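You operate a simulated robot arm through the tools that you are given. There is no shell and no other tool. Be economical: measure what you need, move in short steps, check, and stop when the job is done.

You are at the controls of a simulated robot arm. One attempt, no reset.

TASK
Put the loose 24 mm socket spanner in the cart's middle drawer, shut all drawers and lock them.
Fine: turn the drawer lock dial to LOCK.

The check looks at the end state, three seconds after you hand in, the way a careful person would. Anything else that was tipped, shoved, dropped, spilled or broken makes it a failure.

THE ROBOT
A 7-joint arm with a two-finger parallel gripper on a trunk, on a base that drives. Base frame: it is fixed to the floor where the robot stands at the start and does not move with it; the origin is under the middle of the robot, x ahead of it, y to its left, z up. Readings come in mm, degrees, newtons and seconds.
With the tool pointing down near the work surface it reaches from about 260 to 720 mm from the robot's upright axis, wherever it stands. Its first joint turns from -115.0 to 115.0 degrees. Places, roughly: bottom cart drawer [700, 100, 400]; drawer lock dial [500, 400, 900]; middle cart drawer [700, 100, 600]; middle drawer of the tool cart [700, 100, 600]; top cart drawer [600, 100, 800]. Payload 3.91 kg.
The TCP is the grasp point between the finger pads, 30 mm short of the fingertips. In the tool frame z runs along the fingers and y along their closing line. The gripper opens to 110 mm. The fingers are 20 mm wide and 10 mm thick; the gripper's body (48 by 112 mm) begins 55 mm behind the TCP.
Orientation is that of the tool frame in the base frame, as a unit quaternion [w, x, y, z]. With the fingers straight down and closing along the base's y, the tool's x points along the base's -x, its y along +y and its z along -z.

THE INTERFACE
- The arm moves only by the tool step_arm. Its argument "increments" is a list of rows, each a list of 7 numbers: the turn, a rotation vector about the tool's x, y, z in degrees, then the shift along the tool's x, y, z in mm, then the opening in per cent of the stroke, from 0 (shut) to 100 (fully open). In form: [[wx, wy, wz, tx, ty, tz, gripper], ...]. A call has 1 to 20 rows; each row is the pose to reach, as a shift and turn from the pose commanded when the call began, along the tool's axes at that moment. A row lasts 0.2 s, in which the tool goes at most 50 mm and 8.6 degrees; a call with a longer step from one row to the next is refused whole, and so is a gripper value outside its range. A pose out of reach is approached as far as the arm can. The call stops where the force on the tool passes 40 N (or 10 N more than at its start, if that is more) or the arm is blocked; 0.2 s more then pass. The fingers move at their own pace (about 108 mm/s each) and stop on an object; they squeeze with about 25 N. The grip force told is the motor's: it shows also when the fingers shut on nothing. Time passes only in rows, and 0.2 s behind the last, so rows that repeat a pose let the fingers close. The reply holds the time, the measured pose of the TCP, the force on the tool along the base axes, the opening and the grip force, in the units named above and with some noise, with the torque about the TCP (base axes, N m) and any sound that the robot's microphone picked up.
- Cameras (640 x 400 px; columns grow to the right, rows downward): "scene" is now at [0.1, 167.5, 1789.9]; the picture's right is [0.23, -0.97, 0.00], its down [-0.88, -0.21, -0.43] and it looks along [0.42, 0.10, -0.90] (base axes); focal length 280 px, centre (320, 200). "wrist" rides on the gripper at [72, 17, -103] in the tool frame; the picture's right is [-0.23, 0.97, 0.00], its down [-0.76, -0.18, -0.62] and it looks along [-0.61, -0.14, 0.78] (tool axes); focal length 222 px, centre (320, 200). There is no depth. A picture from a camera that has moved, and an enlarged one, comes with that camera's place and axes in the base frame and with its lens.
- camera(camera): a new picture of that camera. It takes no simulated time.
- slide_trunk(by): slides the trunk up (or, below 0, down) by that many mm; the arm and the scene camera ride with it, the base frame stays. It gives what a move gives, with no picture.
- roll_base(legs): drives the robot by 1 to 6 legs, each [ahead, turn to the left] in mm and degrees, along the robot's own axes; the way and the turn of a leg run together, so that a leg with both is an arc; at most 1500 mm and 180 degrees a leg. The arm and the cameras ride along, it lands a little off, and it stops where it bumps. It gives what a move gives.
- turn_head(pan, tilt): turns the head with the scene camera to pan (to the left, within 155 degrees either way) and tilt (down, from -29 to 69), counted from straight ahead of the robot. It gives what a move gives.
- enlarge(camera, box): a new picture of the part [left, top, right, bottom] of that camera's present view, enlarged. It takes no simulated time.
- finish_job(): hands the job in; it is judged then, once.

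Go step by step. Nothing tells you exact positions but the pictures and the camera data: compare them with the known pose of the tool, close in by small moves and look again before you grip or let go. The budget is 120 turns and 82 pictures, counting those below and the enlarged ones. Unless the task says otherwise, let go and move clear before handing in, and close with one line.

The tools are called after "Call:" by a JSON object that holds its "fn" and its "kwargs". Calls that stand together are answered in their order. step_arm: Moves the arm, as the interface text tells. Its arguments: {"type":"object","properties":{"increments":{"type":"array"}},"required":["increments"]} The other tools are called the same way: slide_trunk (by) slides the trunk up or down; roll_base (legs) drives the base; turn_head (pan, tilt) turns the head that bears the scene camera; camera (camera) takes a picture; enlarge (camera, box) takes an enlarged picture of a part of a camera's view; finish_job () hands the job in.

At the start:

```text
time: 0.0
tool_pos: [475.9, 159.4, 1089.4]
tcp_rot: [0.0, 0.001, 1.0, 0.0]
contact_force: [0.2, 0.0, 1.3]
torque: [-0.01, -0.01, -0.02]
finger_gap: 109.9
finger_force: 0.0
trunk travel left (down, up): [-925.0, 65.0]
robot x, y, heading: [-1.5, -2.2, 0.2]
head pan, tilt: [13.5, 64.5]
```

scene: 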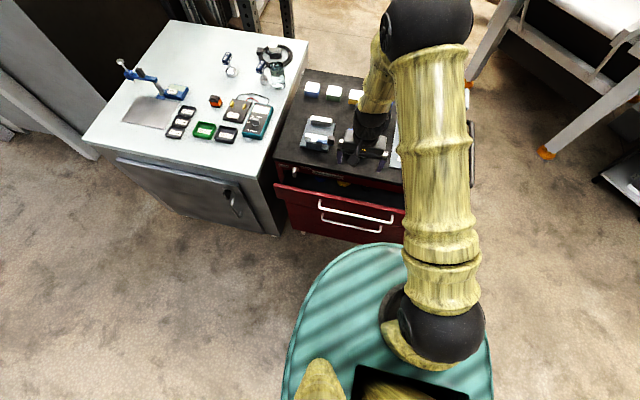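
wrist: 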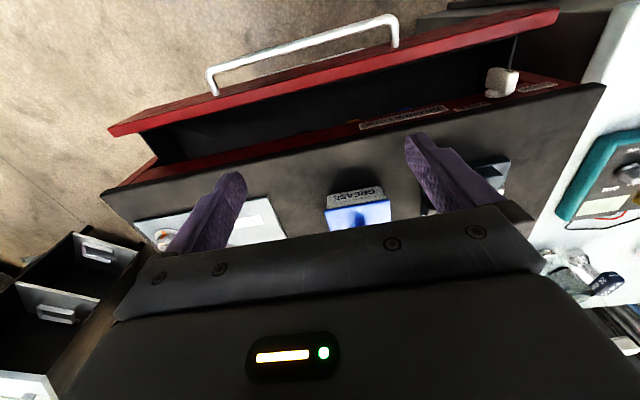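

I see a bench on the left, and a red tool cart ahead with a drawer (it looks like the middle one) open. I'll enlarge the cart and bench to find the spanner, the drawers and the dial.

Call:
{"fn": "enlarge", "kwargs": {"camera": "scene", "box": [260, 50, 480, 250]}}

Call:
{"fn": "enlarge", "kwargs": {"camera": "scene", "box": [100, 20, 320, 160]}}

Call:
{"fn": "enlarge", "kwargs": {"camera": "wrist", "box": [320, 40, 640, 240]}}

```text
2.00 times, centred on (370, 150) of scene
camera zoom: at [0.1, 167.5, 1789.9], right [0.23, -0.97, 0.0], down [-0.88, -0.21, -0.43], along [0.42, 0.1, -0.9], focal length 560 px, centre (220, 300)
```

zoom: 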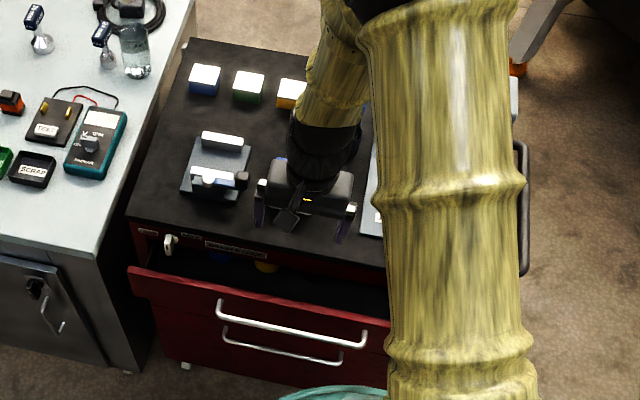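

```text
2.86 times, centred on (210, 90) of scene
camera zoom: at [0.1, 167.5, 1789.9], right [0.23, -0.97, 0.0], down [-0.88, -0.21, -0.43], along [0.42, 0.1, -0.9], focal length 801 px, centre (634, 514)
```

zoom: 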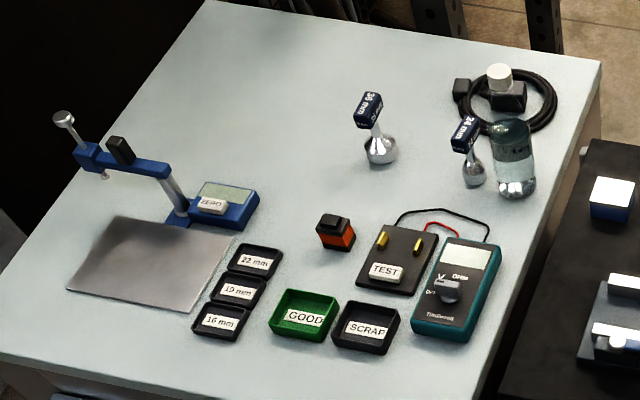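

```text
2.00 times, centred on (480, 140) of wrist
camera zoom: at [405.0, 175.0, 1193.4], right [0.23, 0.97, 0.0], down [0.76, -0.18, 0.62], along [0.61, -0.14, -0.78], focal length 444 px, centre (0, 320)
```

zoom: 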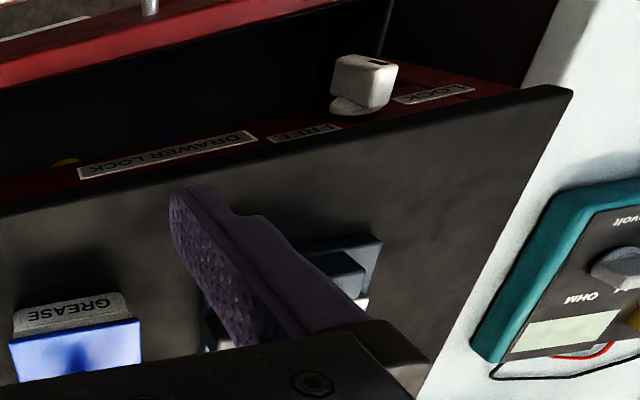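

The top drawer is ajar (front edge about x 461, z 848) and the middle one looks shut. The dial is near (515, 386, 885), and the 24 mm spanner stands on the bench near (930, 655, 880) beside a glass bottle. I'll look behind me and check the tags before moving.

Call:
{"fn": "enlarge", "kwargs": {"camera": "scene", "box": [210, 40, 300, 96]}}

Call:
{"fn": "turn_head", "kwargs": {"pan": 150, "tilt": 35}}

Call:
{"fn": "camera", "kwargs": {"camera": "scene"}}

```text
7.11 times, centred on (255, 68) of scene
camera zoom: at [0.1, 167.5, 1789.9], right [0.23, -0.97, 0.0], down [-0.88, -0.21, -0.43], along [0.42, 0.1, -0.9], focal length 1993 px, centre (782, 1139)
```

zoom: 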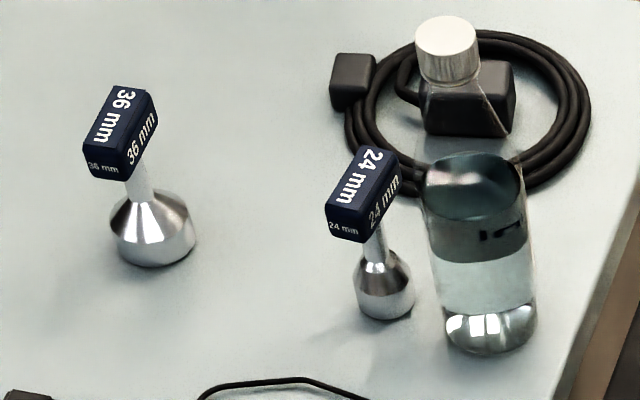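

```text
time: 2.2
tool_pos: [476.3, 159.0, 1090.0]
tcp_rot: [0.0, 0.0, 1.0, 0.0]
contact_force: [0.9, 1.0, 0.6]
torque: [0.02, -0.01, 0.02]
finger_gap: 109.9
finger_force: 0.0
trunk travel left (down, up): [-925.0, 65.0]
robot x, y, heading: [1.2, 4.1, -0.1]
head pan, tilt: [150.0, 35.0]
```

```text
75 pictures are left
camera scene: at [-135.7, 197.3, 1829.3], right [0.5, 0.87, 0.0], down [0.5, -0.29, -0.82], along [-0.71, 0.41, -0.57], focal length 280 px, centre (320, 200)
```

scene: 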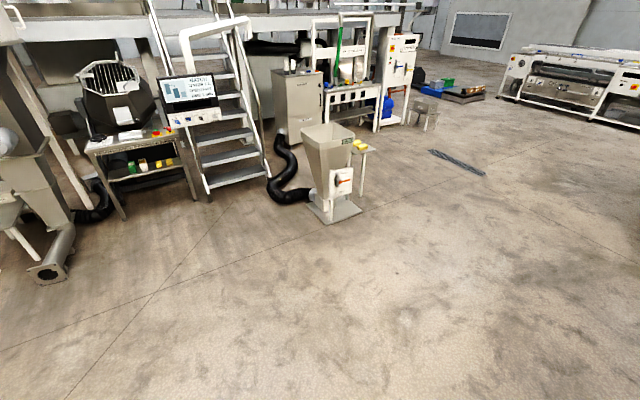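

Behind is clear floor. I'll back off 600 mm, lower the trunk a little later, and look at the cart's front.

Call:
{"fn": "roll_base", "kwargs": {"legs": [[-600, 0]]}}

Call:
{"fn": "turn_head", "kwargs": {"pan": 10, "tilt": 40}}

Call:
{"fn": "camera", "kwargs": {"camera": "scene"}}

Call:
{"fn": "camera", "kwargs": {"camera": "wrist"}}

```text
time: 6.1
tool_pos: [-120.2, 159.8, 1090.0]
tcp_rot: [0.0, -0.001, 1.0, 0.0]
contact_force: [0.4, -0.5, -0.2]
torque: [0.0, 0.01, 0.02]
finger_gap: 110.0
finger_force: 0.1
trunk travel left (down, up): [-925.0, 65.0]
robot x, y, heading: [-599.1, -0.7, 0.3]
head pan, tilt: [150.0, 35.0]
```

```text
time: 8.3
tool_pos: [-120.7, 157.2, 1089.1]
tcp_rot: [0.0, -0.001, 1.0, 0.001]
contact_force: [-0.4, -0.7, -0.1]
torque: [-0.03, 0.0, -0.02]
finger_gap: 110.0
finger_force: 0.1
trunk travel left (down, up): [-925.0, 65.0]
robot x, y, heading: [-596.2, -0.2, 0.0]
head pan, tilt: [10.0, 40.0]
```

```text
74 pictures are left
camera scene: at [-572.4, 167.7, 1821.7], right [0.18, -0.98, 0.0], down [-0.63, -0.11, -0.77], along [0.75, 0.13, -0.64], focal length 280 px, centre (320, 200)
```

scene: 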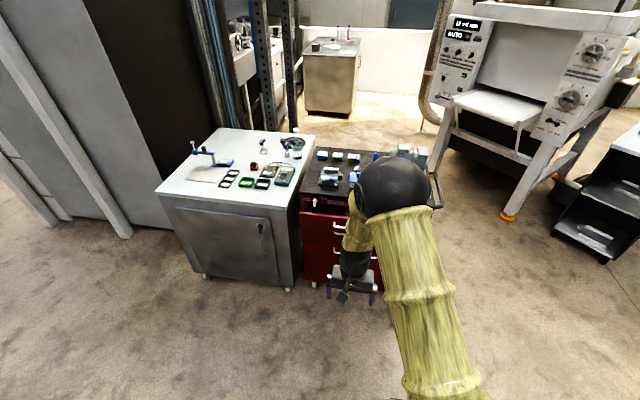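

```text
73 pictures are left
camera wrist: at [-191.7, 175.2, 1193.4], right [0.23, 0.97, 0.0], down [0.76, -0.18, 0.62], along [0.61, -0.14, -0.78], focal length 222 px, centre (320, 200)
```

wrist: 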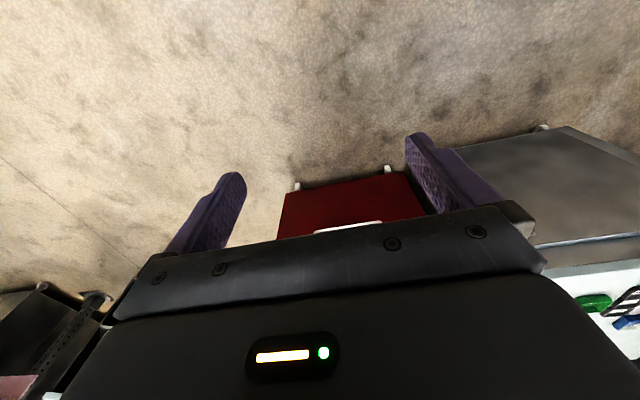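

The arm hides part of the front; I'll enlarge what is visible of the cart.

Call:
{"fn": "enlarge", "kwargs": {"camera": "scene", "box": [270, 130, 450, 300]}}

```text
2.35 times, centred on (360, 215) of scene
camera zoom: at [-572.4, 167.7, 1821.7], right [0.18, -0.98, 0.0], down [-0.63, -0.11, -0.77], along [0.75, 0.13, -0.64], focal length 659 px, centre (226, 165)
```

zoom: 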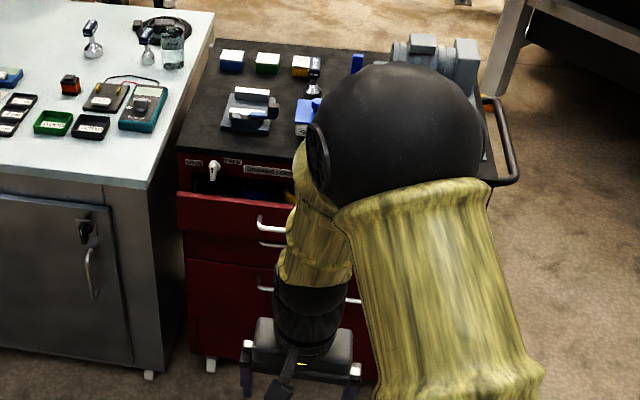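

There are three drawers: top ajar, middle and bottom apparently shut. Another spanner is standing on the cart top. I'll swing the arm aside to the right for a free view.

Call:
{"fn": "step_arm", "kwargs": {"increments": [[0, 0, 0, 14, -46, 0, 100], [0, 0, 0, 28, -92, 0, 100], [0, 0, 0, 42, -138, 0, 100], [0, 0, 0, 56, -184, 0, 100], [0, 0, 0, 70, -230, 0, 100], [0, 0, 0, 84, -276, 0, 100], [0, 0, 0, 98, -322, 0, 100], [0, 0, 0, 112, -368, 0, 100], [0, 0, 0, 126, -414, 0, 100], [0, 0, 0, 140, -460, 0, 100], [0, 0, 0, 154, -506, 0, 100], [0, 0, 0, 168, -552, 0, 100]]}}

Call:
{"fn": "enlarge", "kwargs": {"camera": "scene", "box": [250, 110, 470, 300]}}

```text
time: 10.9
tool_pos: [-286.7, -395.7, 1091.6]
tcp_rot: [0.0, -0.001, 1.0, 0.002]
contact_force: [-0.2, -0.5, 0.0]
torque: [-0.02, -0.02, 0.06]
finger_gap: 109.9
finger_force: 0.0
trunk travel left (down, up): [-925.0, 65.0]
robot x, y, heading: [-597.9, -0.7, 0.2]
head pan, tilt: [10.0, 40.0]
```

```text
2.11 times, centred on (360, 205) of scene
camera zoom: at [-573.6, 165.3, 1822.0], right [0.17, -0.98, 0.0], down [-0.63, -0.11, -0.77], along [0.75, 0.13, -0.64], focal length 590 px, centre (236, 190)
```

zoom: 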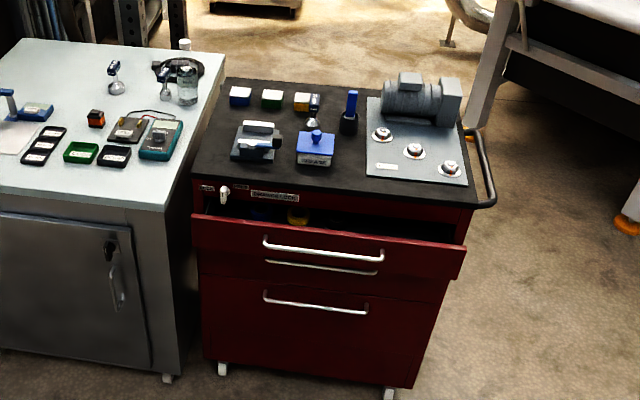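

Now the whole cart is visible. I'll enlarge the tools on top and the drawer fronts.

Call:
{"fn": "enlarge", "kwargs": {"camera": "scene", "box": [320, 135, 420, 198]}}

Call:
{"fn": "enlarge", "kwargs": {"camera": "scene", "box": [310, 190, 430, 270]}}

```text
6.35 times, centred on (370, 166) of scene
camera zoom: at [-573.6, 165.3, 1822.0], right [0.17, -0.98, 0.0], down [-0.63, -0.11, -0.77], along [0.75, 0.13, -0.64], focal length 1779 px, centre (2, 413)
```

zoom: 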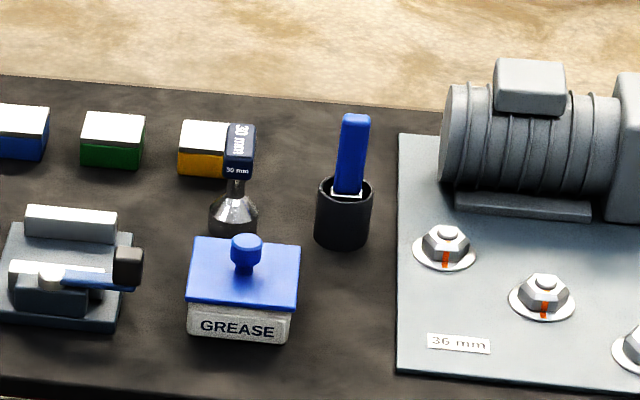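

```text
5.00 times, centred on (370, 230) of scene
camera zoom: at [-573.6, 165.3, 1822.0], right [0.17, -0.98, 0.0], down [-0.63, -0.11, -0.77], along [0.75, 0.13, -0.64], focal length 1401 px, centre (70, 50)
```

zoom: 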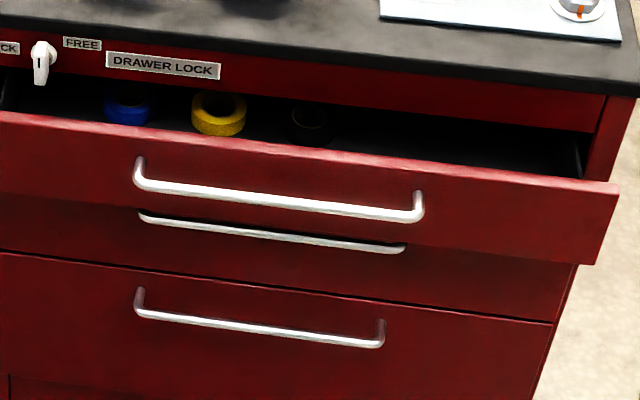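

Top drawer: front near x 460, width centred at y≈130, handle about z 815. Middle handle around z 690, shut. The lone loose 24 mm spanner is the one on the bench (the cart one is 30 mm). I'll bring the arm to the front and turn the tool horizontal, fingers closing vertically.

Call:
{"fn": "step_arm", "kwargs": {"increments": [[0, -7.5, 0, -19, 44, 0, 100], [0, -15, 0, -38, 88, 0, 100], [0, -22.5, 0, -57, 132, 0, 100], [0, -30, 0, -76, 176, 0, 100], [0, -37.5, 0, -95, 220, 0, 100], [0, -45, 0, -114, 264, 0, 100], [0, -52.5, 0, -133, 308, 0, 80], [0, -60, 0, -152, 352, 0, 60], [0, -67.5, 0, -171, 396, 0, 40], [0, -75, 0, -190, 440, 0, 20], [0, -82.5, 0, -209, 484, 0, 0], [0, -90, 0, -228, 526, 0, 0], [0, -90, 0, -228, 526, 0, 0]]}}

Call:
{"fn": "step_arm", "kwargs": {"increments": [[0, 0, 8.2, 0, 0, 0, 0], [0, 0, 16.4, 0, 0, 0, 0], [0, 0, 24.6, 0, 0, 0, 0], [0, 0, 32.8, 0, 0, 0, 0], [0, 0, 41, 0, 0, 0, 0], [0, 0, 49.2, 0, 0, 0, 0], [0, 0, 57.4, 0, 0, 0, 0], [0, 0, 65.6, 0, 0, 0, 0], [0, 0, 73.8, 0, 0, 0, 0], [0, 0, 82, 0, 0, 0, 0], [0, 0, 90, 0, 0, 0, 0], [0, 0, 90, 0, 0, 0, 0]]}}

Call:
{"fn": "slide_trunk", "kwargs": {"by": -300}}

Call:
{"fn": "camera", "kwargs": {"camera": "scene"}}

```text
time: 13.7
tool_pos: [-57.7, 129.9, 1091.9]
tcp_rot: [0.708, 0.001, 0.707, 0.001]
contact_force: [0.9, 0.0, 0.5]
torque: [-0.04, 0.0, 0.03]
finger_gap: 0.1
finger_force: 25.2
out of reach, approached as far as the arm can: row 6, 7, 8
trunk travel left (down, up): [-925.0, 65.0]
robot x, y, heading: [-598.0, 2.0, 0.2]
head pan, tilt: [10.0, 40.0]
```

```text
time: 16.3
tool_pos: [-60.5, 133.5, 1089.5]
tcp_rot: [0.499, 0.5, 0.5, 0.501]
contact_force: [0.6, 0.2, -0.3]
torque: [-0.01, 0.0, -0.03]
finger_gap: 0.1
finger_force: 25.0
trunk travel left (down, up): [-925.0, 65.0]
robot x, y, heading: [-596.9, -0.8, 0.1]
head pan, tilt: [10.0, 40.0]
```

```text
time: 19.3
tool_pos: [-60.7, 132.5, 790.1]
tcp_rot: [0.5, 0.5, 0.5, 0.5]
contact_force: [0.1, -0.3, 0.2]
torque: [0.02, 0.01, 0.02]
finger_gap: 0.0
finger_force: 25.3
trunk travel left (down, up): [-625.0, 365.0]
robot x, y, heading: [-597.1, -2.4, 0.0]
head pan, tilt: [10.0, 40.0]
```

```text
68 pictures are left
camera scene: at [-572.5, 167.5, 1521.8], right [0.17, -0.98, 0.0], down [-0.63, -0.11, -0.77], along [0.75, 0.13, -0.64], focal length 280 px, centre (320, 200)
```

scene: 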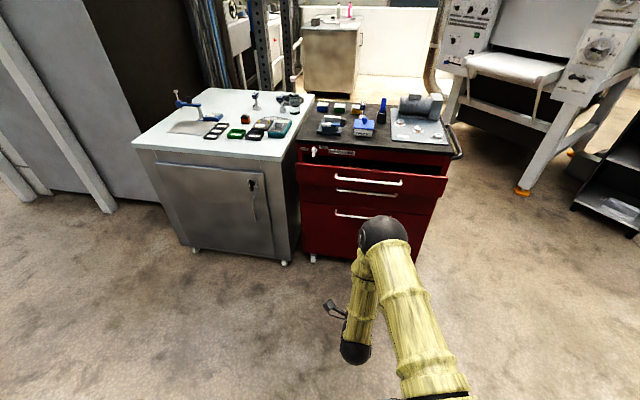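

The tool is horizontal at z 790, and the view of the front is clear. I'll enlarge it to triangulate the handles from this lower height.

Call:
{"fn": "enlarge", "kwargs": {"camera": "scene", "box": [290, 135, 450, 235]}}

Call:
{"fn": "enlarge", "kwargs": {"camera": "scene", "box": [290, 140, 370, 190]}}

```text
4.00 times, centred on (370, 185) of scene
camera zoom: at [-572.5, 167.5, 1521.8], right [0.17, -0.98, 0.0], down [-0.63, -0.11, -0.77], along [0.75, 0.13, -0.64], focal length 1121 px, centre (120, 260)
```

zoom: 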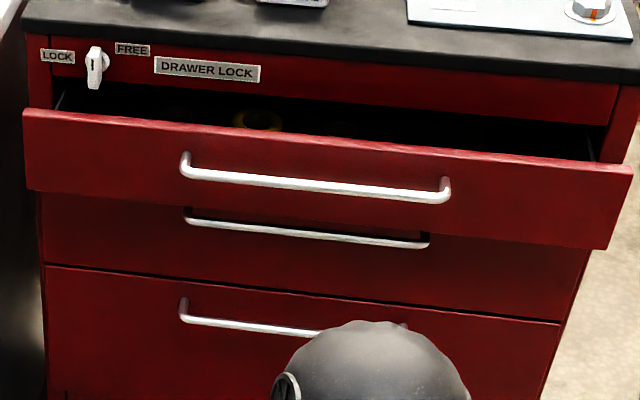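

```text
8.00 times, centred on (330, 165) of scene
camera zoom: at [-572.5, 167.5, 1521.8], right [0.17, -0.98, 0.0], down [-0.63, -0.11, -0.77], along [0.75, 0.13, -0.64], focal length 2242 px, centre (240, 480)
```

zoom: 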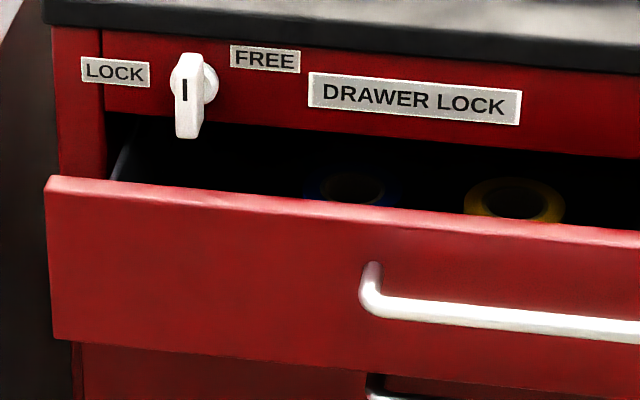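

The mark on the lock bar points up (FREE); LOCK is 90° to the left. I'll lower to z≈765, drive 400 mm ahead and push the top drawer shut with closed fingertips on its face below the handle.

Call:
{"fn": "slide_trunk", "kwargs": {"by": -25}}

Call:
{"fn": "roll_base", "kwargs": {"legs": [[400, 0]]}}

Call:
{"fn": "camera", "kwargs": {"camera": "wrist"}}

Call:
{"fn": "camera", "kwargs": {"camera": "scene"}}

```text
time: 20.0
tool_pos: [-59.3, 132.6, 764.9]
tcp_rot: [0.5, 0.5, 0.5, 0.5]
contact_force: [-0.4, -0.7, 0.2]
torque: [0.01, -0.02, -0.03]
finger_gap: 0.0
finger_force: 24.7
trunk travel left (down, up): [-600.0, 390.0]
robot x, y, heading: [-599.1, 0.9, 0.2]
head pan, tilt: [10.0, 40.0]
```

```text
time: 22.9
tool_pos: [342.5, 135.4, 765.4]
tcp_rot: [0.499, 0.499, 0.501, 0.5]
contact_force: [-0.3, 0.2, -0.5]
torque: [-0.01, 0.04, -0.03]
finger_gap: 0.1
finger_force: 25.6
trunk travel left (down, up): [-600.0, 390.0]
robot x, y, heading: [-193.9, 2.0, 0.0]
head pan, tilt: [10.0, 40.0]
```

```text
65 pictures are left
camera wrist: at [238.5, 206.7, 782.2], right [0.0, -0.23, 0.97], down [-0.62, -0.76, -0.18], along [0.78, -0.6, -0.14], focal length 222 px, centre (320, 200)
```

wrist: 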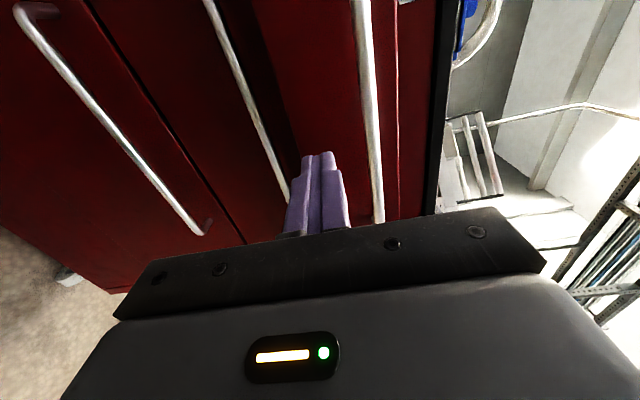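

```text
64 pictures are left
camera scene: at [-171.2, 168.7, 1496.7], right [0.18, -0.98, 0.0], down [-0.63, -0.11, -0.77], along [0.75, 0.14, -0.64], focal length 280 px, centre (320, 200)
```

scene: 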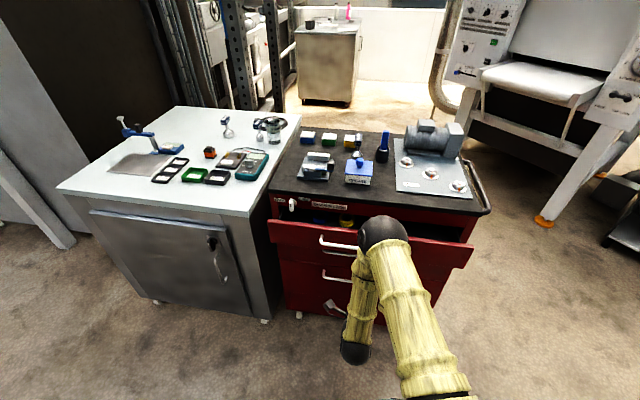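

Fingertips sit just below the top handle, in front of the top drawer's face. Pushing ahead in small rows.

Call:
{"fn": "step_arm", "kwargs": {"increments": [[0, 0, 0, 0, 0, 20, 0], [0, 0, 0, 0, 0, 40, 0], [0, 0, 0, 0, 0, 55, 0], [0, 0, 0, 0, 0, 70, 0], [0, 0, 0, 0, 0, 80, 0], [0, 0, 0, 0, 0, 90, 0], [0, 0, 0, 0, 0, 100, 0], [0, 0, 0, 0, 0, 110, 0], [0, 0, 0, 0, 0, 120, 0], [0, 0, 0, 0, 0, 130, 0], [0, 0, 0, 0, 0, 140, 0], [0, 0, 0, 0, 0, 150, 0], [0, 0, 0, 0, 0, 160, 0], [0, 0, 0, 0, 0, 170, 0]]}}

Call:
{"fn": "camera", "kwargs": {"camera": "scene"}}

```text
time: 25.5
tool_pos: [483.9, 136.9, 765.3]
tcp_rot: [0.498, 0.5, 0.501, 0.501]
contact_force: [-28.7, -4.1, 12.9]
torque: [-0.05, -0.43, -0.39]
finger_gap: 0.1
finger_force: 24.8
trunk travel left (down, up): [-600.0, 390.0]
robot x, y, heading: [-196.3, 4.0, 0.4]
head pan, tilt: [10.0, 40.0]
stopped in row 13: the force on the tool passed its limit at 56 N (the readings are from after the stop); the commanded pose is now the measured one
```

```text
63 pictures are left
camera scene: at [-177.7, 167.7, 1497.3], right [0.18, -0.98, 0.0], down [-0.63, -0.11, -0.77], along [0.76, 0.14, -0.64], focal length 280 px, centre (320, 200)
```

scene: 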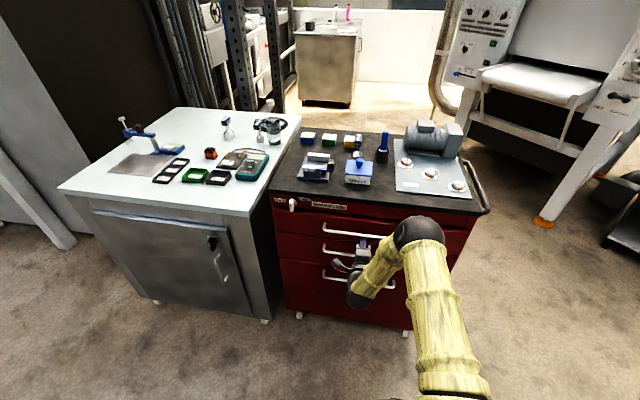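

The drawer went in and stopped at x≈514, apparently shut. I'll back off and check it close-up.

Call:
{"fn": "step_arm", "kwargs": {"increments": [[0, 0, 0, 0, 0, -40, 0], [0, 0, 0, 0, 0, -80, 0], [0, 0, 0, 0, 0, -120, 0], [0, 0, 0, 0, 0, -150, 0], [0, 0, 0, 0, 0, -150, 50]]}}

Call:
{"fn": "enlarge", "kwargs": {"camera": "scene", "box": [260, 180, 500, 330]}}

Call:
{"fn": "camera", "kwargs": {"camera": "wrist"}}

```text
time: 26.7
tool_pos: [337.7, 133.8, 762.7]
tcp_rot: [0.497, 0.501, 0.503, 0.499]
contact_force: [-0.7, 0.2, 0.5]
torque: [0.02, 0.01, 0.01]
finger_gap: 55.1
finger_force: 0.0
trunk travel left (down, up): [-600.0, 390.0]
robot x, y, heading: [-194.1, -3.5, 0.2]
head pan, tilt: [10.0, 40.0]
```

```text
2.67 times, centred on (380, 255) of scene
camera zoom: at [-171.9, 169.0, 1496.7], right [0.18, -0.98, 0.0], down [-0.63, -0.11, -0.77], along [0.75, 0.14, -0.64], focal length 747 px, centre (160, 53)
```

zoom: 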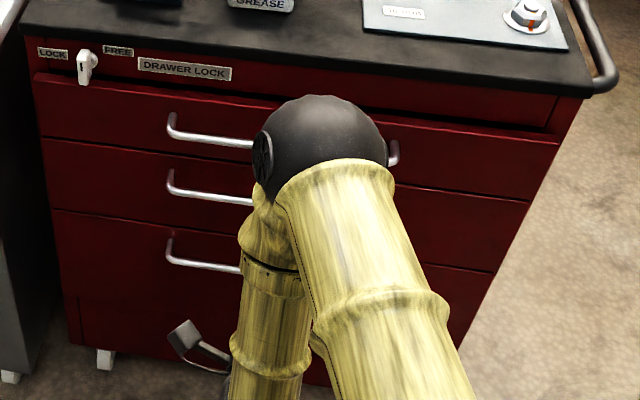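

```text
61 pictures are left
camera wrist: at [235.0, 205.8, 781.2], right [0.01, -0.23, 0.97], down [-0.62, -0.76, -0.17], along [0.78, -0.6, -0.15], focal length 222 px, centre (320, 200)
```

wrist: 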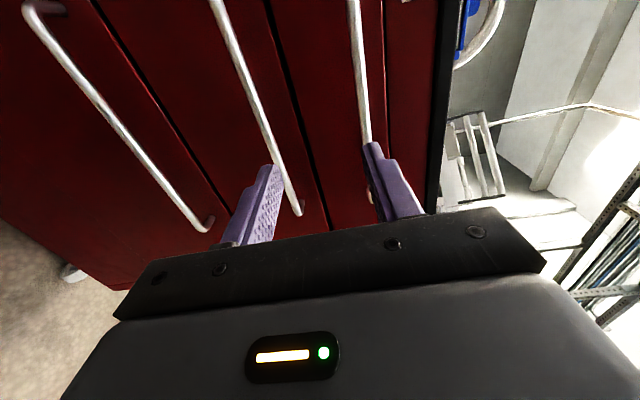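

Top drawer looks flush. The middle handle bar works out near x 480, z 695. I'll lower to it with open fingers and approach.

Call:
{"fn": "step_arm", "kwargs": {"increments": [[0, 0, 0, 0, -35, 0, 50], [0, 0, 0, 0, -68, 0, 50], [0, 0, 0, 0, -68, 40, 50], [0, 0, 0, 0, -68, 70, 50]]}}

Call:
{"fn": "camera", "kwargs": {"camera": "wrist"}}

Call:
{"fn": "enlarge", "kwargs": {"camera": "scene", "box": [260, 180, 500, 330]}}

```text
time: 27.7
tool_pos: [407.3, 135.3, 694.8]
tcp_rot: [0.496, 0.501, 0.504, 0.499]
contact_force: [0.1, 0.0, 0.0]
torque: [-0.01, 0.0, -0.01]
finger_gap: 55.0
finger_force: 0.1
trunk travel left (down, up): [-600.0, 390.0]
robot x, y, heading: [-198.4, 1.1, 0.1]
head pan, tilt: [10.0, 40.0]
```

```text
60 pictures are left
camera wrist: at [304.5, 206.6, 712.5], right [0.01, -0.23, 0.97], down [-0.62, -0.77, -0.17], along [0.78, -0.6, -0.15], focal length 222 px, centre (320, 200)
```

wrist: 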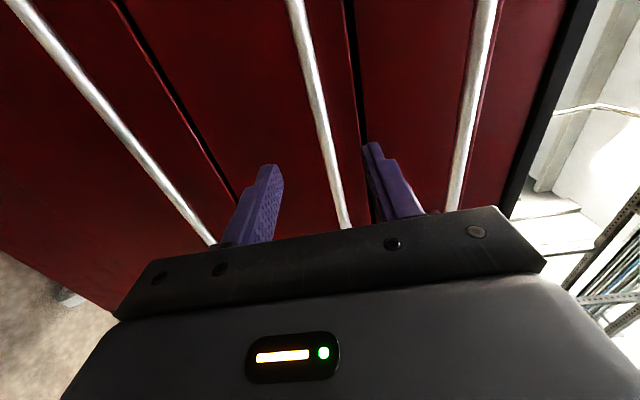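

```text
2.67 times, centred on (380, 255) of scene
camera zoom: at [-171.9, 168.5, 1496.7], right [0.18, -0.98, 0.0], down [-0.63, -0.11, -0.77], along [0.75, 0.14, -0.64], focal length 747 px, centre (160, 53)
```

zoom: 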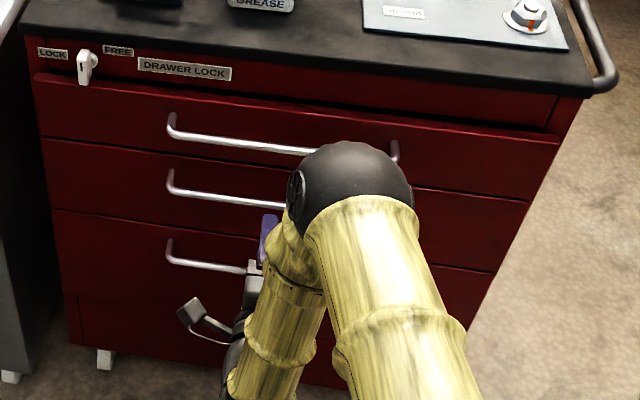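

The bar lies between the fingers at z≈695. I'll advance and grip.

Call:
{"fn": "step_arm", "kwargs": {"increments": [[0, 0, 0, 0, 0, 30, 50], [0, 0, 0, 0, 0, 50, 50], [0, 0, 0, 0, 0, 62, 50], [0, 0, 0, 0, 0, 62, 0], [0, 0, 0, 0, 0, 62, 0], [0, 0, 0, 0, 0, 62, 0]]}}

Call:
{"fn": "camera", "kwargs": {"camera": "wrist"}}

```text
time: 29.1
tool_pos: [469.4, 135.9, 698.0]
tcp_rot: [0.498, 0.499, 0.502, 0.501]
contact_force: [1.3, 1.2, 17.7]
torque: [-0.05, -0.21, -0.07]
finger_gap: 11.7
finger_force: 44.9
trunk travel left (down, up): [-600.0, 390.0]
robot x, y, heading: [-196.3, -2.0, 0.3]
head pan, tilt: [10.0, 40.0]
```

```text
58 pictures are left
camera wrist: at [365.9, 208.0, 715.4], right [0.0, -0.23, 0.97], down [-0.62, -0.76, -0.18], along [0.79, -0.6, -0.14], focal length 222 px, centre (320, 200)
```

wrist: 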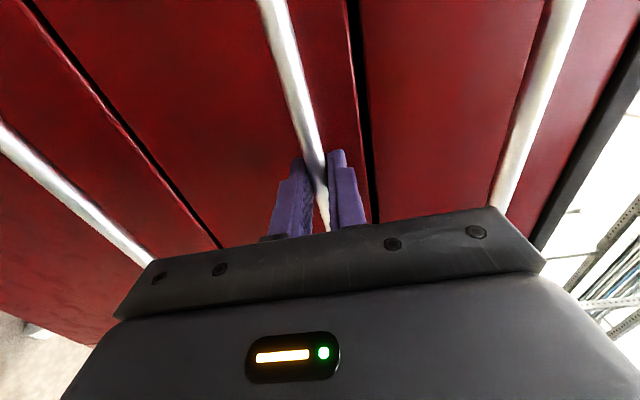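

The bar is gripped (11.7 mm). I'll pull the drawer out about 200 mm.

Call:
{"fn": "step_arm", "kwargs": {"increments": [[0, 0, 0, 0, 2, -10, 0], [0, 0, 0, 0, 3, -25, 0], [0, 0, 0, 0, 3, -40, 0], [0, 0, 0, 0, 3, -60, 0], [0, 0, 0, 0, 3, -80, 0], [0, 0, 0, 0, 3, -100, 0], [0, 0, 0, 0, 3, -120, 0], [0, 0, 0, 0, 3, -140, 0], [0, 0, 0, 0, 3, -160, 0], [0, 0, 0, 0, 3, -180, 0], [0, 0, 0, 0, 3, -200, 0], [0, 0, 0, 0, 3, -200, 0]]}}

Call:
{"fn": "camera", "kwargs": {"camera": "scene"}}

```text
time: 31.7
tool_pos: [268.2, 136.8, 698.0]
tcp_rot: [0.496, 0.5, 0.504, 0.499]
contact_force: [-1.3, 12.8, -6.8]
torque: [0.03, 0.05, 0.49]
finger_gap: 11.6
finger_force: 44.7
trunk travel left (down, up): [-600.0, 390.0]
robot x, y, heading: [-197.3, 2.3, 0.1]
head pan, tilt: [10.0, 40.0]
```

```text
57 pictures are left
camera scene: at [-171.7, 170.2, 1496.4], right [0.18, -0.98, 0.0], down [-0.63, -0.12, -0.77], along [0.75, 0.14, -0.64], focal length 280 px, centre (320, 200)
```

scene: 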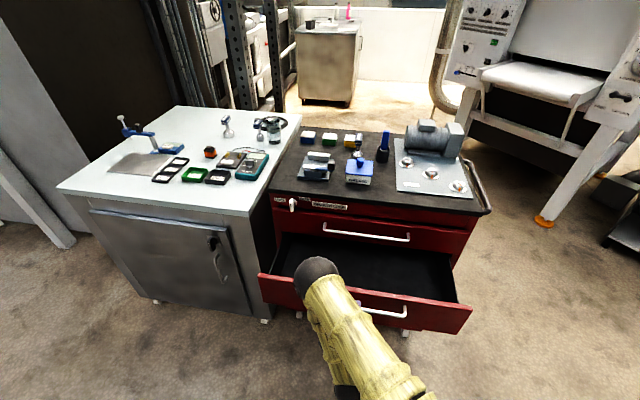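

The middle drawer is open 200 mm. I'll let go, back off and look inside.

Call:
{"fn": "step_arm", "kwargs": {"increments": [[0, 0, 0, 0, 0, 0, 60], [0, 0, 0, 0, 0, 0, 60], [0, 0, 0, 0, 0, -30, 60], [0, 0, 0, 0, 0, -60, 60]]}}

Call:
{"fn": "roll_base", "kwargs": {"legs": [[-400, 0]]}}

Call:
{"fn": "slide_trunk", "kwargs": {"by": 325}}

Call:
{"fn": "camera", "kwargs": {"camera": "scene"}}

Call:
{"fn": "enlarge", "kwargs": {"camera": "scene", "box": [280, 140, 450, 270]}}

```text
time: 32.7
tool_pos: [208.4, 134.8, 700.1]
tcp_rot: [0.497, 0.5, 0.503, 0.499]
contact_force: [0.1, -0.6, 0.2]
torque: [0.0, -0.04, 0.01]
finger_gap: 65.9
finger_force: 0.2
trunk travel left (down, up): [-600.0, 390.0]
robot x, y, heading: [-195.4, 1.3, 0.1]
head pan, tilt: [10.0, 40.0]
```

```text
time: 35.6
tool_pos: [-199.3, 134.8, 700.6]
tcp_rot: [0.495, 0.5, 0.505, 0.501]
contact_force: [0.3, 0.3, 0.6]
torque: [0.0, 0.0, -0.03]
finger_gap: 66.0
finger_force: 0.2
trunk travel left (down, up): [-600.0, 390.0]
robot x, y, heading: [-601.7, 0.1, 0.3]
head pan, tilt: [10.0, 40.0]
```

```text
time: 38.8
tool_pos: [-200.1, 134.4, 1025.2]
tcp_rot: [0.494, 0.5, 0.505, 0.501]
contact_force: [0.4, -0.7, -0.3]
torque: [0.01, 0.0, -0.02]
finger_gap: 65.9
finger_force: 0.0
trunk travel left (down, up): [-925.0, 65.0]
robot x, y, heading: [-601.9, -1.7, 0.8]
head pan, tilt: [10.0, 40.0]
```

```text
56 pictures are left
camera scene: at [-580.2, 166.2, 1821.7], right [0.18, -0.98, 0.0], down [-0.63, -0.12, -0.77], along [0.75, 0.14, -0.64], focal length 280 px, centre (320, 200)
```

scene: 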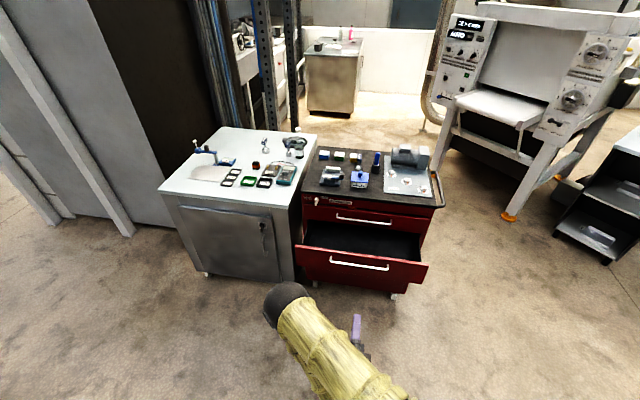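

```text
3.08 times, centred on (365, 205) of scene
camera zoom: at [-580.2, 166.2, 1821.7], right [0.18, -0.98, 0.0], down [-0.63, -0.12, -0.77], along [0.75, 0.14, -0.64], focal length 862 px, centre (182, 185)
```

zoom: 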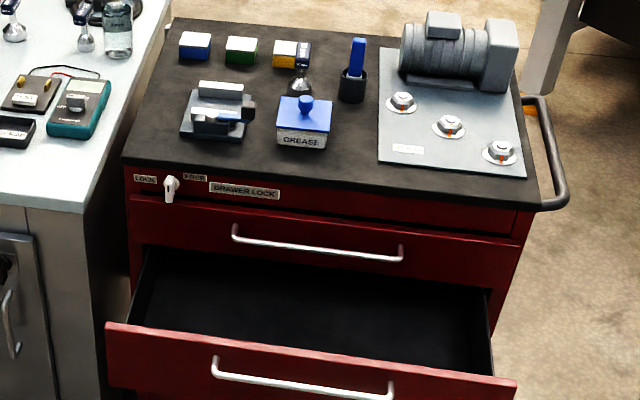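

The middle drawer is empty and ready. Next I need to know how near the bench the base can come, so I'll look at the robot's own base from two heights.

Call:
{"fn": "turn_head", "kwargs": {"pan": 30, "tilt": 69}}

Call:
{"fn": "camera", "kwargs": {"camera": "scene"}}

Call:
{"fn": "slide_trunk", "kwargs": {"by": -400}}

Call:
{"fn": "camera", "kwargs": {"camera": "scene"}}

Call:
{"fn": "slide_trunk", "kwargs": {"by": 400}}

```text
time: 39.7
tool_pos: [-199.9, 134.6, 1025.3]
tcp_rot: [0.495, 0.499, 0.505, 0.501]
contact_force: [0.1, 0.6, 0.3]
torque: [-0.02, 0.01, 0.0]
finger_gap: 66.0
finger_force: 0.1
trunk travel left (down, up): [-925.0, 65.0]
robot x, y, heading: [-604.3, -3.2, 0.4]
head pan, tilt: [30.0, 68.8]
```

```text
54 pictures are left
camera scene: at [-615.5, 179.0, 1785.7], right [0.51, -0.86, 0.0], down [-0.8, -0.47, -0.36], along [0.31, 0.18, -0.93], focal length 280 px, centre (320, 200)
```

scene: 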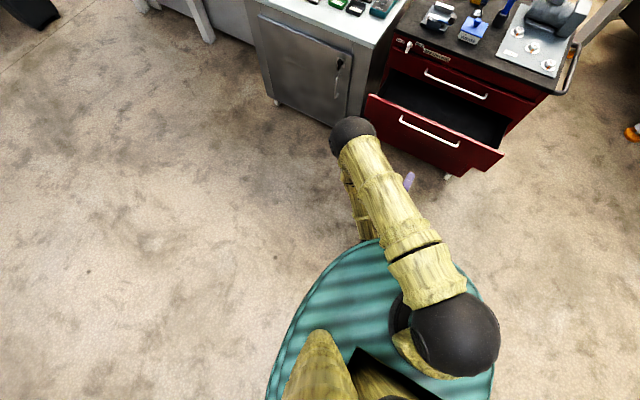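

```text
time: 43.6
tool_pos: [-200.3, 134.3, 624.9]
tcp_rot: [0.495, 0.499, 0.505, 0.501]
contact_force: [-0.1, 0.0, 0.0]
torque: [0.05, 0.0, -0.01]
finger_gap: 65.8
finger_force: 0.0
trunk travel left (down, up): [-525.0, 465.0]
robot x, y, heading: [-605.4, 0.4, 0.5]
head pan, tilt: [30.0, 68.8]
```

```text
53 pictures are left
camera scene: at [-615.7, 179.0, 1385.6], right [0.51, -0.86, 0.0], down [-0.8, -0.47, -0.36], along [0.31, 0.18, -0.93], focal length 280 px, centre (320, 200)
```

scene: 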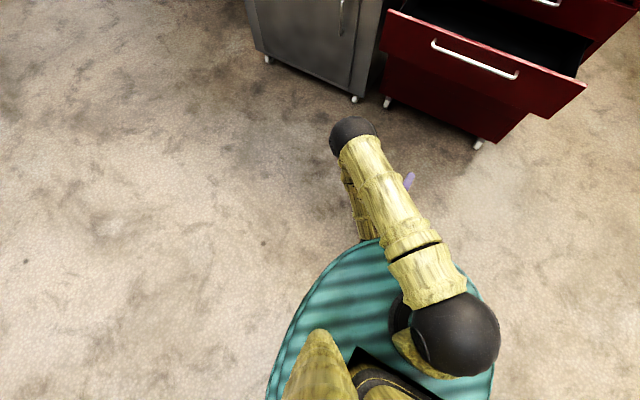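

```text
time: 47.4
tool_pos: [-200.1, 134.3, 1025.6]
tcp_rot: [0.495, 0.5, 0.506, 0.5]
contact_force: [-0.9, 0.3, 0.9]
torque: [0.03, -0.02, 0.0]
finger_gap: 66.4
finger_force: 0.0
trunk travel left (down, up): [-925.0, 65.0]
robot x, y, heading: [-599.6, 0.1, 0.2]
head pan, tilt: [30.0, 68.8]
```

The teal deck rides with the trunk, so it is not the floor base. I'll lower the trunk once more (to 700 mm below its present height) to bound the base's footprint on the floor.

Call:
{"fn": "slide_trunk", "kwargs": {"by": -700}}

Call:
{"fn": "turn_head", "kwargs": {"pan": 45, "tilt": 69}}

Call:
{"fn": "camera", "kwargs": {"camera": "scene"}}

Call:
{"fn": "slide_trunk", "kwargs": {"by": 700}}

```text
refused: -700 is not a number from -400 to 400
```

```text
time: 48.2
tool_pos: [-198.9, 134.4, 1024.9]
tcp_rot: [0.495, 0.499, 0.506, 0.5]
contact_force: [0.0, -0.8, 0.4]
torque: [0.01, 0.0, 0.04]
finger_gap: 66.0
finger_force: 0.1
trunk travel left (down, up): [-925.0, 65.0]
robot x, y, heading: [-606.7, -1.5, 0.6]
head pan, tilt: [45.0, 68.8]
```

```text
52 pictures are left
camera scene: at [-624.6, 190.5, 1785.6], right [0.71, -0.7, 0.0], down [-0.65, -0.66, -0.36], along [0.25, 0.26, -0.93], focal length 280 px, centre (320, 200)
```

scene: 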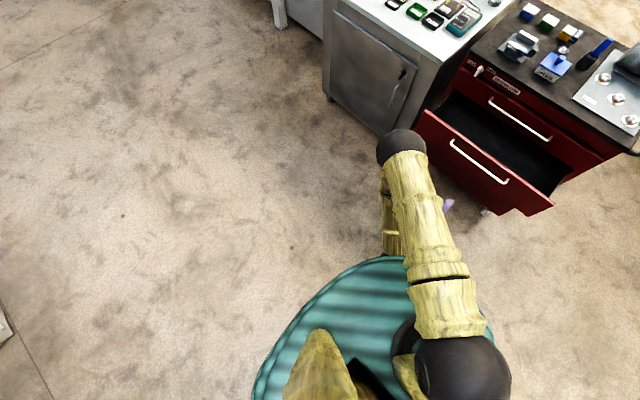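

```text
refused: 700 is not a number from -400 to 400
```

I'll turn the tool downward and take it to the robot's left, where the wrist camera (looking right) can see the base itself.

Call:
{"fn": "step_arm", "kwargs": {"increments": [[8.2, 0, 0, 0, 0, 0, 60], [16.4, 0, 0, 0, 0, 0, 60], [24.6, 0, 0, 0, 0, 0, 60], [32.8, 0, 0, 0, 0, 0, 60], [41, 0, 0, 0, 0, 0, 60], [49.2, 0, 0, 0, 0, 0, 60], [57.4, 0, 0, 0, 0, 0, 60], [65.6, 0, 0, 0, 0, 0, 60], [73.8, 0, 0, 0, 0, 0, 60], [82, 0, 0, 0, 0, 0, 60], [90, 0, 0, 0, 0, 0, 60], [90, 0, 0, 0, 0, 0, 60]]}}

Call:
{"fn": "step_arm", "kwargs": {"increments": [[0, 0, 0, 40, -22, 0, 60], [0, 0, 0, 80, -44, 0, 60], [0, 0, 0, 120, -66, 0, 60], [0, 0, 0, 160, -88, 0, 60], [0, 0, 0, 200, -110, 0, 60], [0, 0, 0, 240, -132, 0, 60], [0, 0, 0, 280, -154, 0, 60], [0, 0, 0, 320, -176, 0, 60], [0, 0, 0, 360, -198, 0, 60], [0, 0, 0, 400, -220, 0, 60]]}}

Call:
{"fn": "camera", "kwargs": {"camera": "wrist"}}

```text
time: 50.8
tool_pos: [-198.8, 133.4, 1023.8]
tcp_rot: [-0.003, 0.703, 0.711, -0.003]
contact_force: [0.1, -0.1, 0.5]
torque: [-0.02, -0.01, -0.03]
finger_gap: 65.8
finger_force: 0.1
trunk travel left (down, up): [-925.0, 65.0]
robot x, y, heading: [-602.7, -2.1, 0.5]
head pan, tilt: [45.0, 68.8]
```

```text
time: 53.0
tool_pos: [-423.2, 531.0, 1028.2]
tcp_rot: [-0.002, 0.703, 0.711, -0.003]
contact_force: [0.1, 1.3, -0.8]
torque: [0.0, 0.03, 0.02]
finger_gap: 66.0
finger_force: 0.1
trunk travel left (down, up): [-925.0, 65.0]
robot x, y, heading: [-606.5, -0.1, 0.6]
head pan, tilt: [45.0, 68.8]
```

```text
51 pictures are left
camera wrist: at [-405.7, 603.6, 1131.0], right [0.98, -0.22, -0.01], down [-0.17, -0.76, 0.63], along [-0.14, -0.61, -0.78], focal length 222 px, centre (320, 200)
```

wrist: 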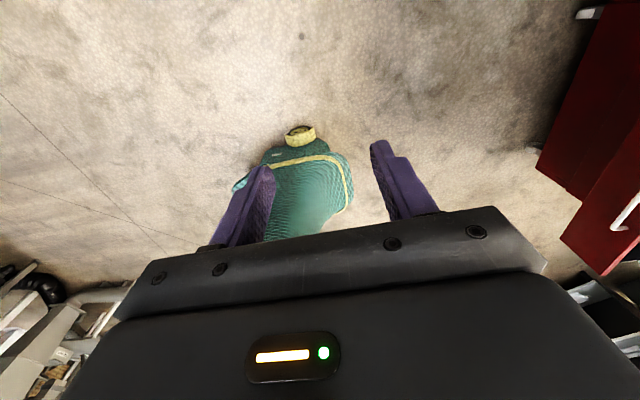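

The base radius is about 225 mm, so the axis can come to x≈185 in front of the bench. I'll bring the arm to the front, turning the tool so that the camera is on its right side, then drive in front of the bench.

Call:
{"fn": "step_arm", "kwargs": {"increments": [[0, 0, -8, -42, 22, 0, 60], [0, 0, -16, -84, 44, 0, 60], [0, 0, -24, -126, 66, 0, 60], [0, 0, -32, -168, 88, 0, 60], [0, 0, -40, -210, 110, 0, 60], [0, 0, -48, -252, 132, 0, 60], [0, 0, -56, -294, 154, 0, 60], [0, 0, -64, -336, 176, 0, 60], [0, 0, -72, -378, 198, 0, 60], [0, 0, -80, -420, 220, 0, 60], [0, 0, -88, -462, 242, 0, 60], [0, 0, -96, -500, 267, 0, 60], [0, 0, -96, -500, 267, 0, 60]]}}

Call:
{"fn": "step_arm", "kwargs": {"increments": [[0, 0, -8, 0, 0, 0, 60], [0, 0, -16, 0, 0, 0, 60], [0, 0, -24, 0, 0, 0, 60], [0, 0, -32, 0, 0, 0, 60], [0, 0, -40, 0, 0, 0, 60], [0, 0, -48, 0, 0, 0, 60], [0, 0, -56, 0, 0, 0, 60], [0, 0, -64, 0, 0, 0, 60], [0, 0, -72, 0, 0, 0, 60], [0, 0, -80, 0, 0, 0, 60], [0, 0, -84, 0, 0, 0, 60], [0, 0, -84, 0, 0, 0, 60]]}}

Call:
{"fn": "roll_base", "kwargs": {"legs": [[0, 90], [780, 0], [0, -90], [580, 0]]}}

Call:
{"fn": "turn_head", "kwargs": {"pan": -8, "tilt": 45}}

Call:
{"fn": "camera", "kwargs": {"camera": "scene"}}

```text
time: 55.8
tool_pos: [-151.6, 35.4, 1025.4]
tcp_rot: [-0.004, -0.059, 0.998, -0.001]
contact_force: [0.6, 0.6, -0.2]
torque: [0.0, -0.02, 0.01]
finger_gap: 65.9
finger_force: 0.0
trunk travel left (down, up): [-925.0, 65.0]
robot x, y, heading: [-605.2, -2.6, 0.4]
head pan, tilt: [45.0, 68.8]
```

```text
time: 58.4
tool_pos: [-152.0, 33.7, 1025.6]
tcp_rot: [0.004, 0.712, -0.702, -0.003]
contact_force: [-0.3, -0.7, 0.0]
torque: [-0.02, -0.01, -0.01]
finger_gap: 65.9
finger_force: 0.0
trunk travel left (down, up): [-925.0, 65.0]
robot x, y, heading: [-600.0, -4.5, 0.6]
head pan, tilt: [45.0, 68.8]
```

```text
time: 77.6
tool_pos: [440.8, 776.3, 1024.3]
tcp_rot: [-0.003, -0.696, 0.718, 0.003]
contact_force: [0.3, -0.8, 0.2]
torque: [0.05, 0.05, -0.01]
finger_gap: 66.0
finger_force: 0.0
trunk travel left (down, up): [-925.0, 65.0]
robot x, y, heading: [-13.9, 756.0, -1.9]
head pan, tilt: [45.0, 68.8]
```

```text
time: 78.8
tool_pos: [440.5, 774.9, 1024.8]
tcp_rot: [-0.002, -0.696, 0.718, 0.004]
contact_force: [-0.3, 0.0, -0.4]
torque: [-0.02, -0.01, -0.01]
finger_gap: 66.0
finger_force: 0.0
trunk travel left (down, up): [-925.0, 65.0]
robot x, y, heading: [-16.3, 759.2, -1.7]
head pan, tilt: [-8.0, 45.0]
```

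```text
50 pictures are left
camera scene: at [13.8, 898.5, 1814.4], right [-0.17, -0.99, 0.0], down [-0.7, 0.12, -0.71], along [0.7, -0.12, -0.71], focal length 280 px, centre (320, 200)
```

scene: 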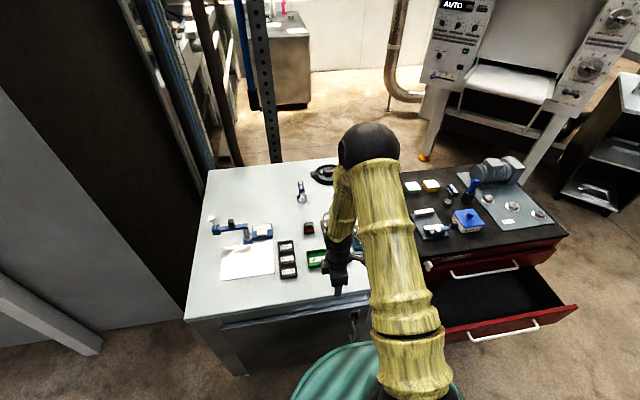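

The arm hides the spanner. I'll swing it to the left to uncover it.

Call:
{"fn": "step_arm", "kwargs": {"increments": [[0, 0, 0, -45, 10, 0, 60], [0, 0, 0, -90, 20, 0, 60], [0, 0, 0, -135, 30, 0, 60], [0, 0, 0, -180, 40, 0, 60], [0, 0, 0, -225, 50, 0, 60], [0, 0, 0, -270, 60, 0, 60], [0, 0, 0, -300, 70, 0, 60]]}}

Call:
{"fn": "enlarge", "kwargs": {"camera": "scene", "box": [260, 130, 420, 250]}}

```text
time: 80.4
tool_pos: [379.1, 1077.5, 1026.5]
tcp_rot: [-0.003, -0.695, 0.719, 0.001]
contact_force: [-0.3, 0.2, 0.1]
torque: [-0.01, 0.02, 0.0]
finger_gap: 66.0
finger_force: 0.1
trunk travel left (down, up): [-925.0, 65.0]
robot x, y, heading: [-13.4, 756.8, -1.7]
head pan, tilt: [-8.0, 45.0]
```

```text
3.33 times, centred on (340, 190) of scene
camera zoom: at [13.3, 899.5, 1814.4], right [-0.17, -0.99, 0.0], down [-0.7, 0.12, -0.71], along [0.7, -0.12, -0.71], focal length 934 px, centre (253, 233)
```

zoom: 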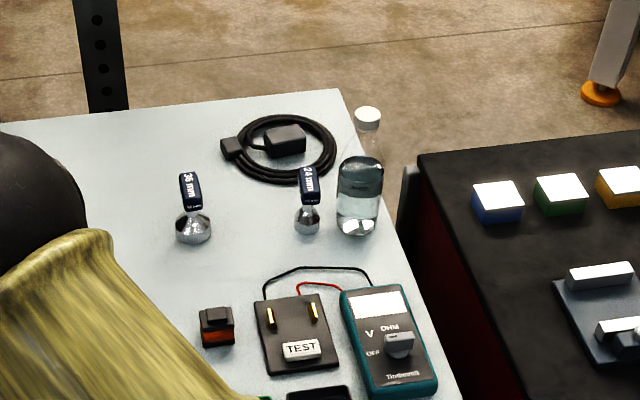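

The spanner is now seen from the front-left; both sights put it near (945, 657), table about z 870. A closer enlargement for tag orientation and bottle clearance.

Call:
{"fn": "enlarge", "kwargs": {"camera": "scene", "box": [320, 150, 370, 190]}}

```text
10.00 times, centred on (345, 170) of scene
camera zoom: at [13.3, 899.5, 1814.4], right [-0.17, -0.99, 0.0], down [-0.7, 0.12, -0.71], along [0.7, -0.12, -0.71], focal length 2803 px, centre (70, 500)
```

zoom: 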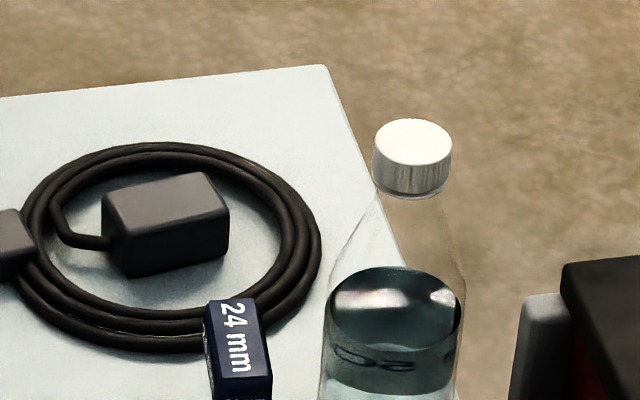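

Call:
{"fn": "enlarge", "kwargs": {"camera": "scene", "box": [315, 165, 375, 205]}}

```text
10.00 times, centred on (345, 185) of scene
camera zoom: at [13.3, 899.5, 1814.4], right [-0.17, -0.99, 0.0], down [-0.7, 0.12, -0.71], along [0.7, -0.12, -0.71], focal length 2803 px, centre (70, 350)
```

zoom: 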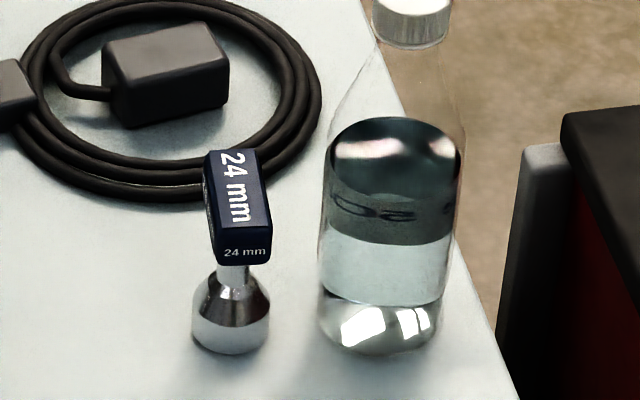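

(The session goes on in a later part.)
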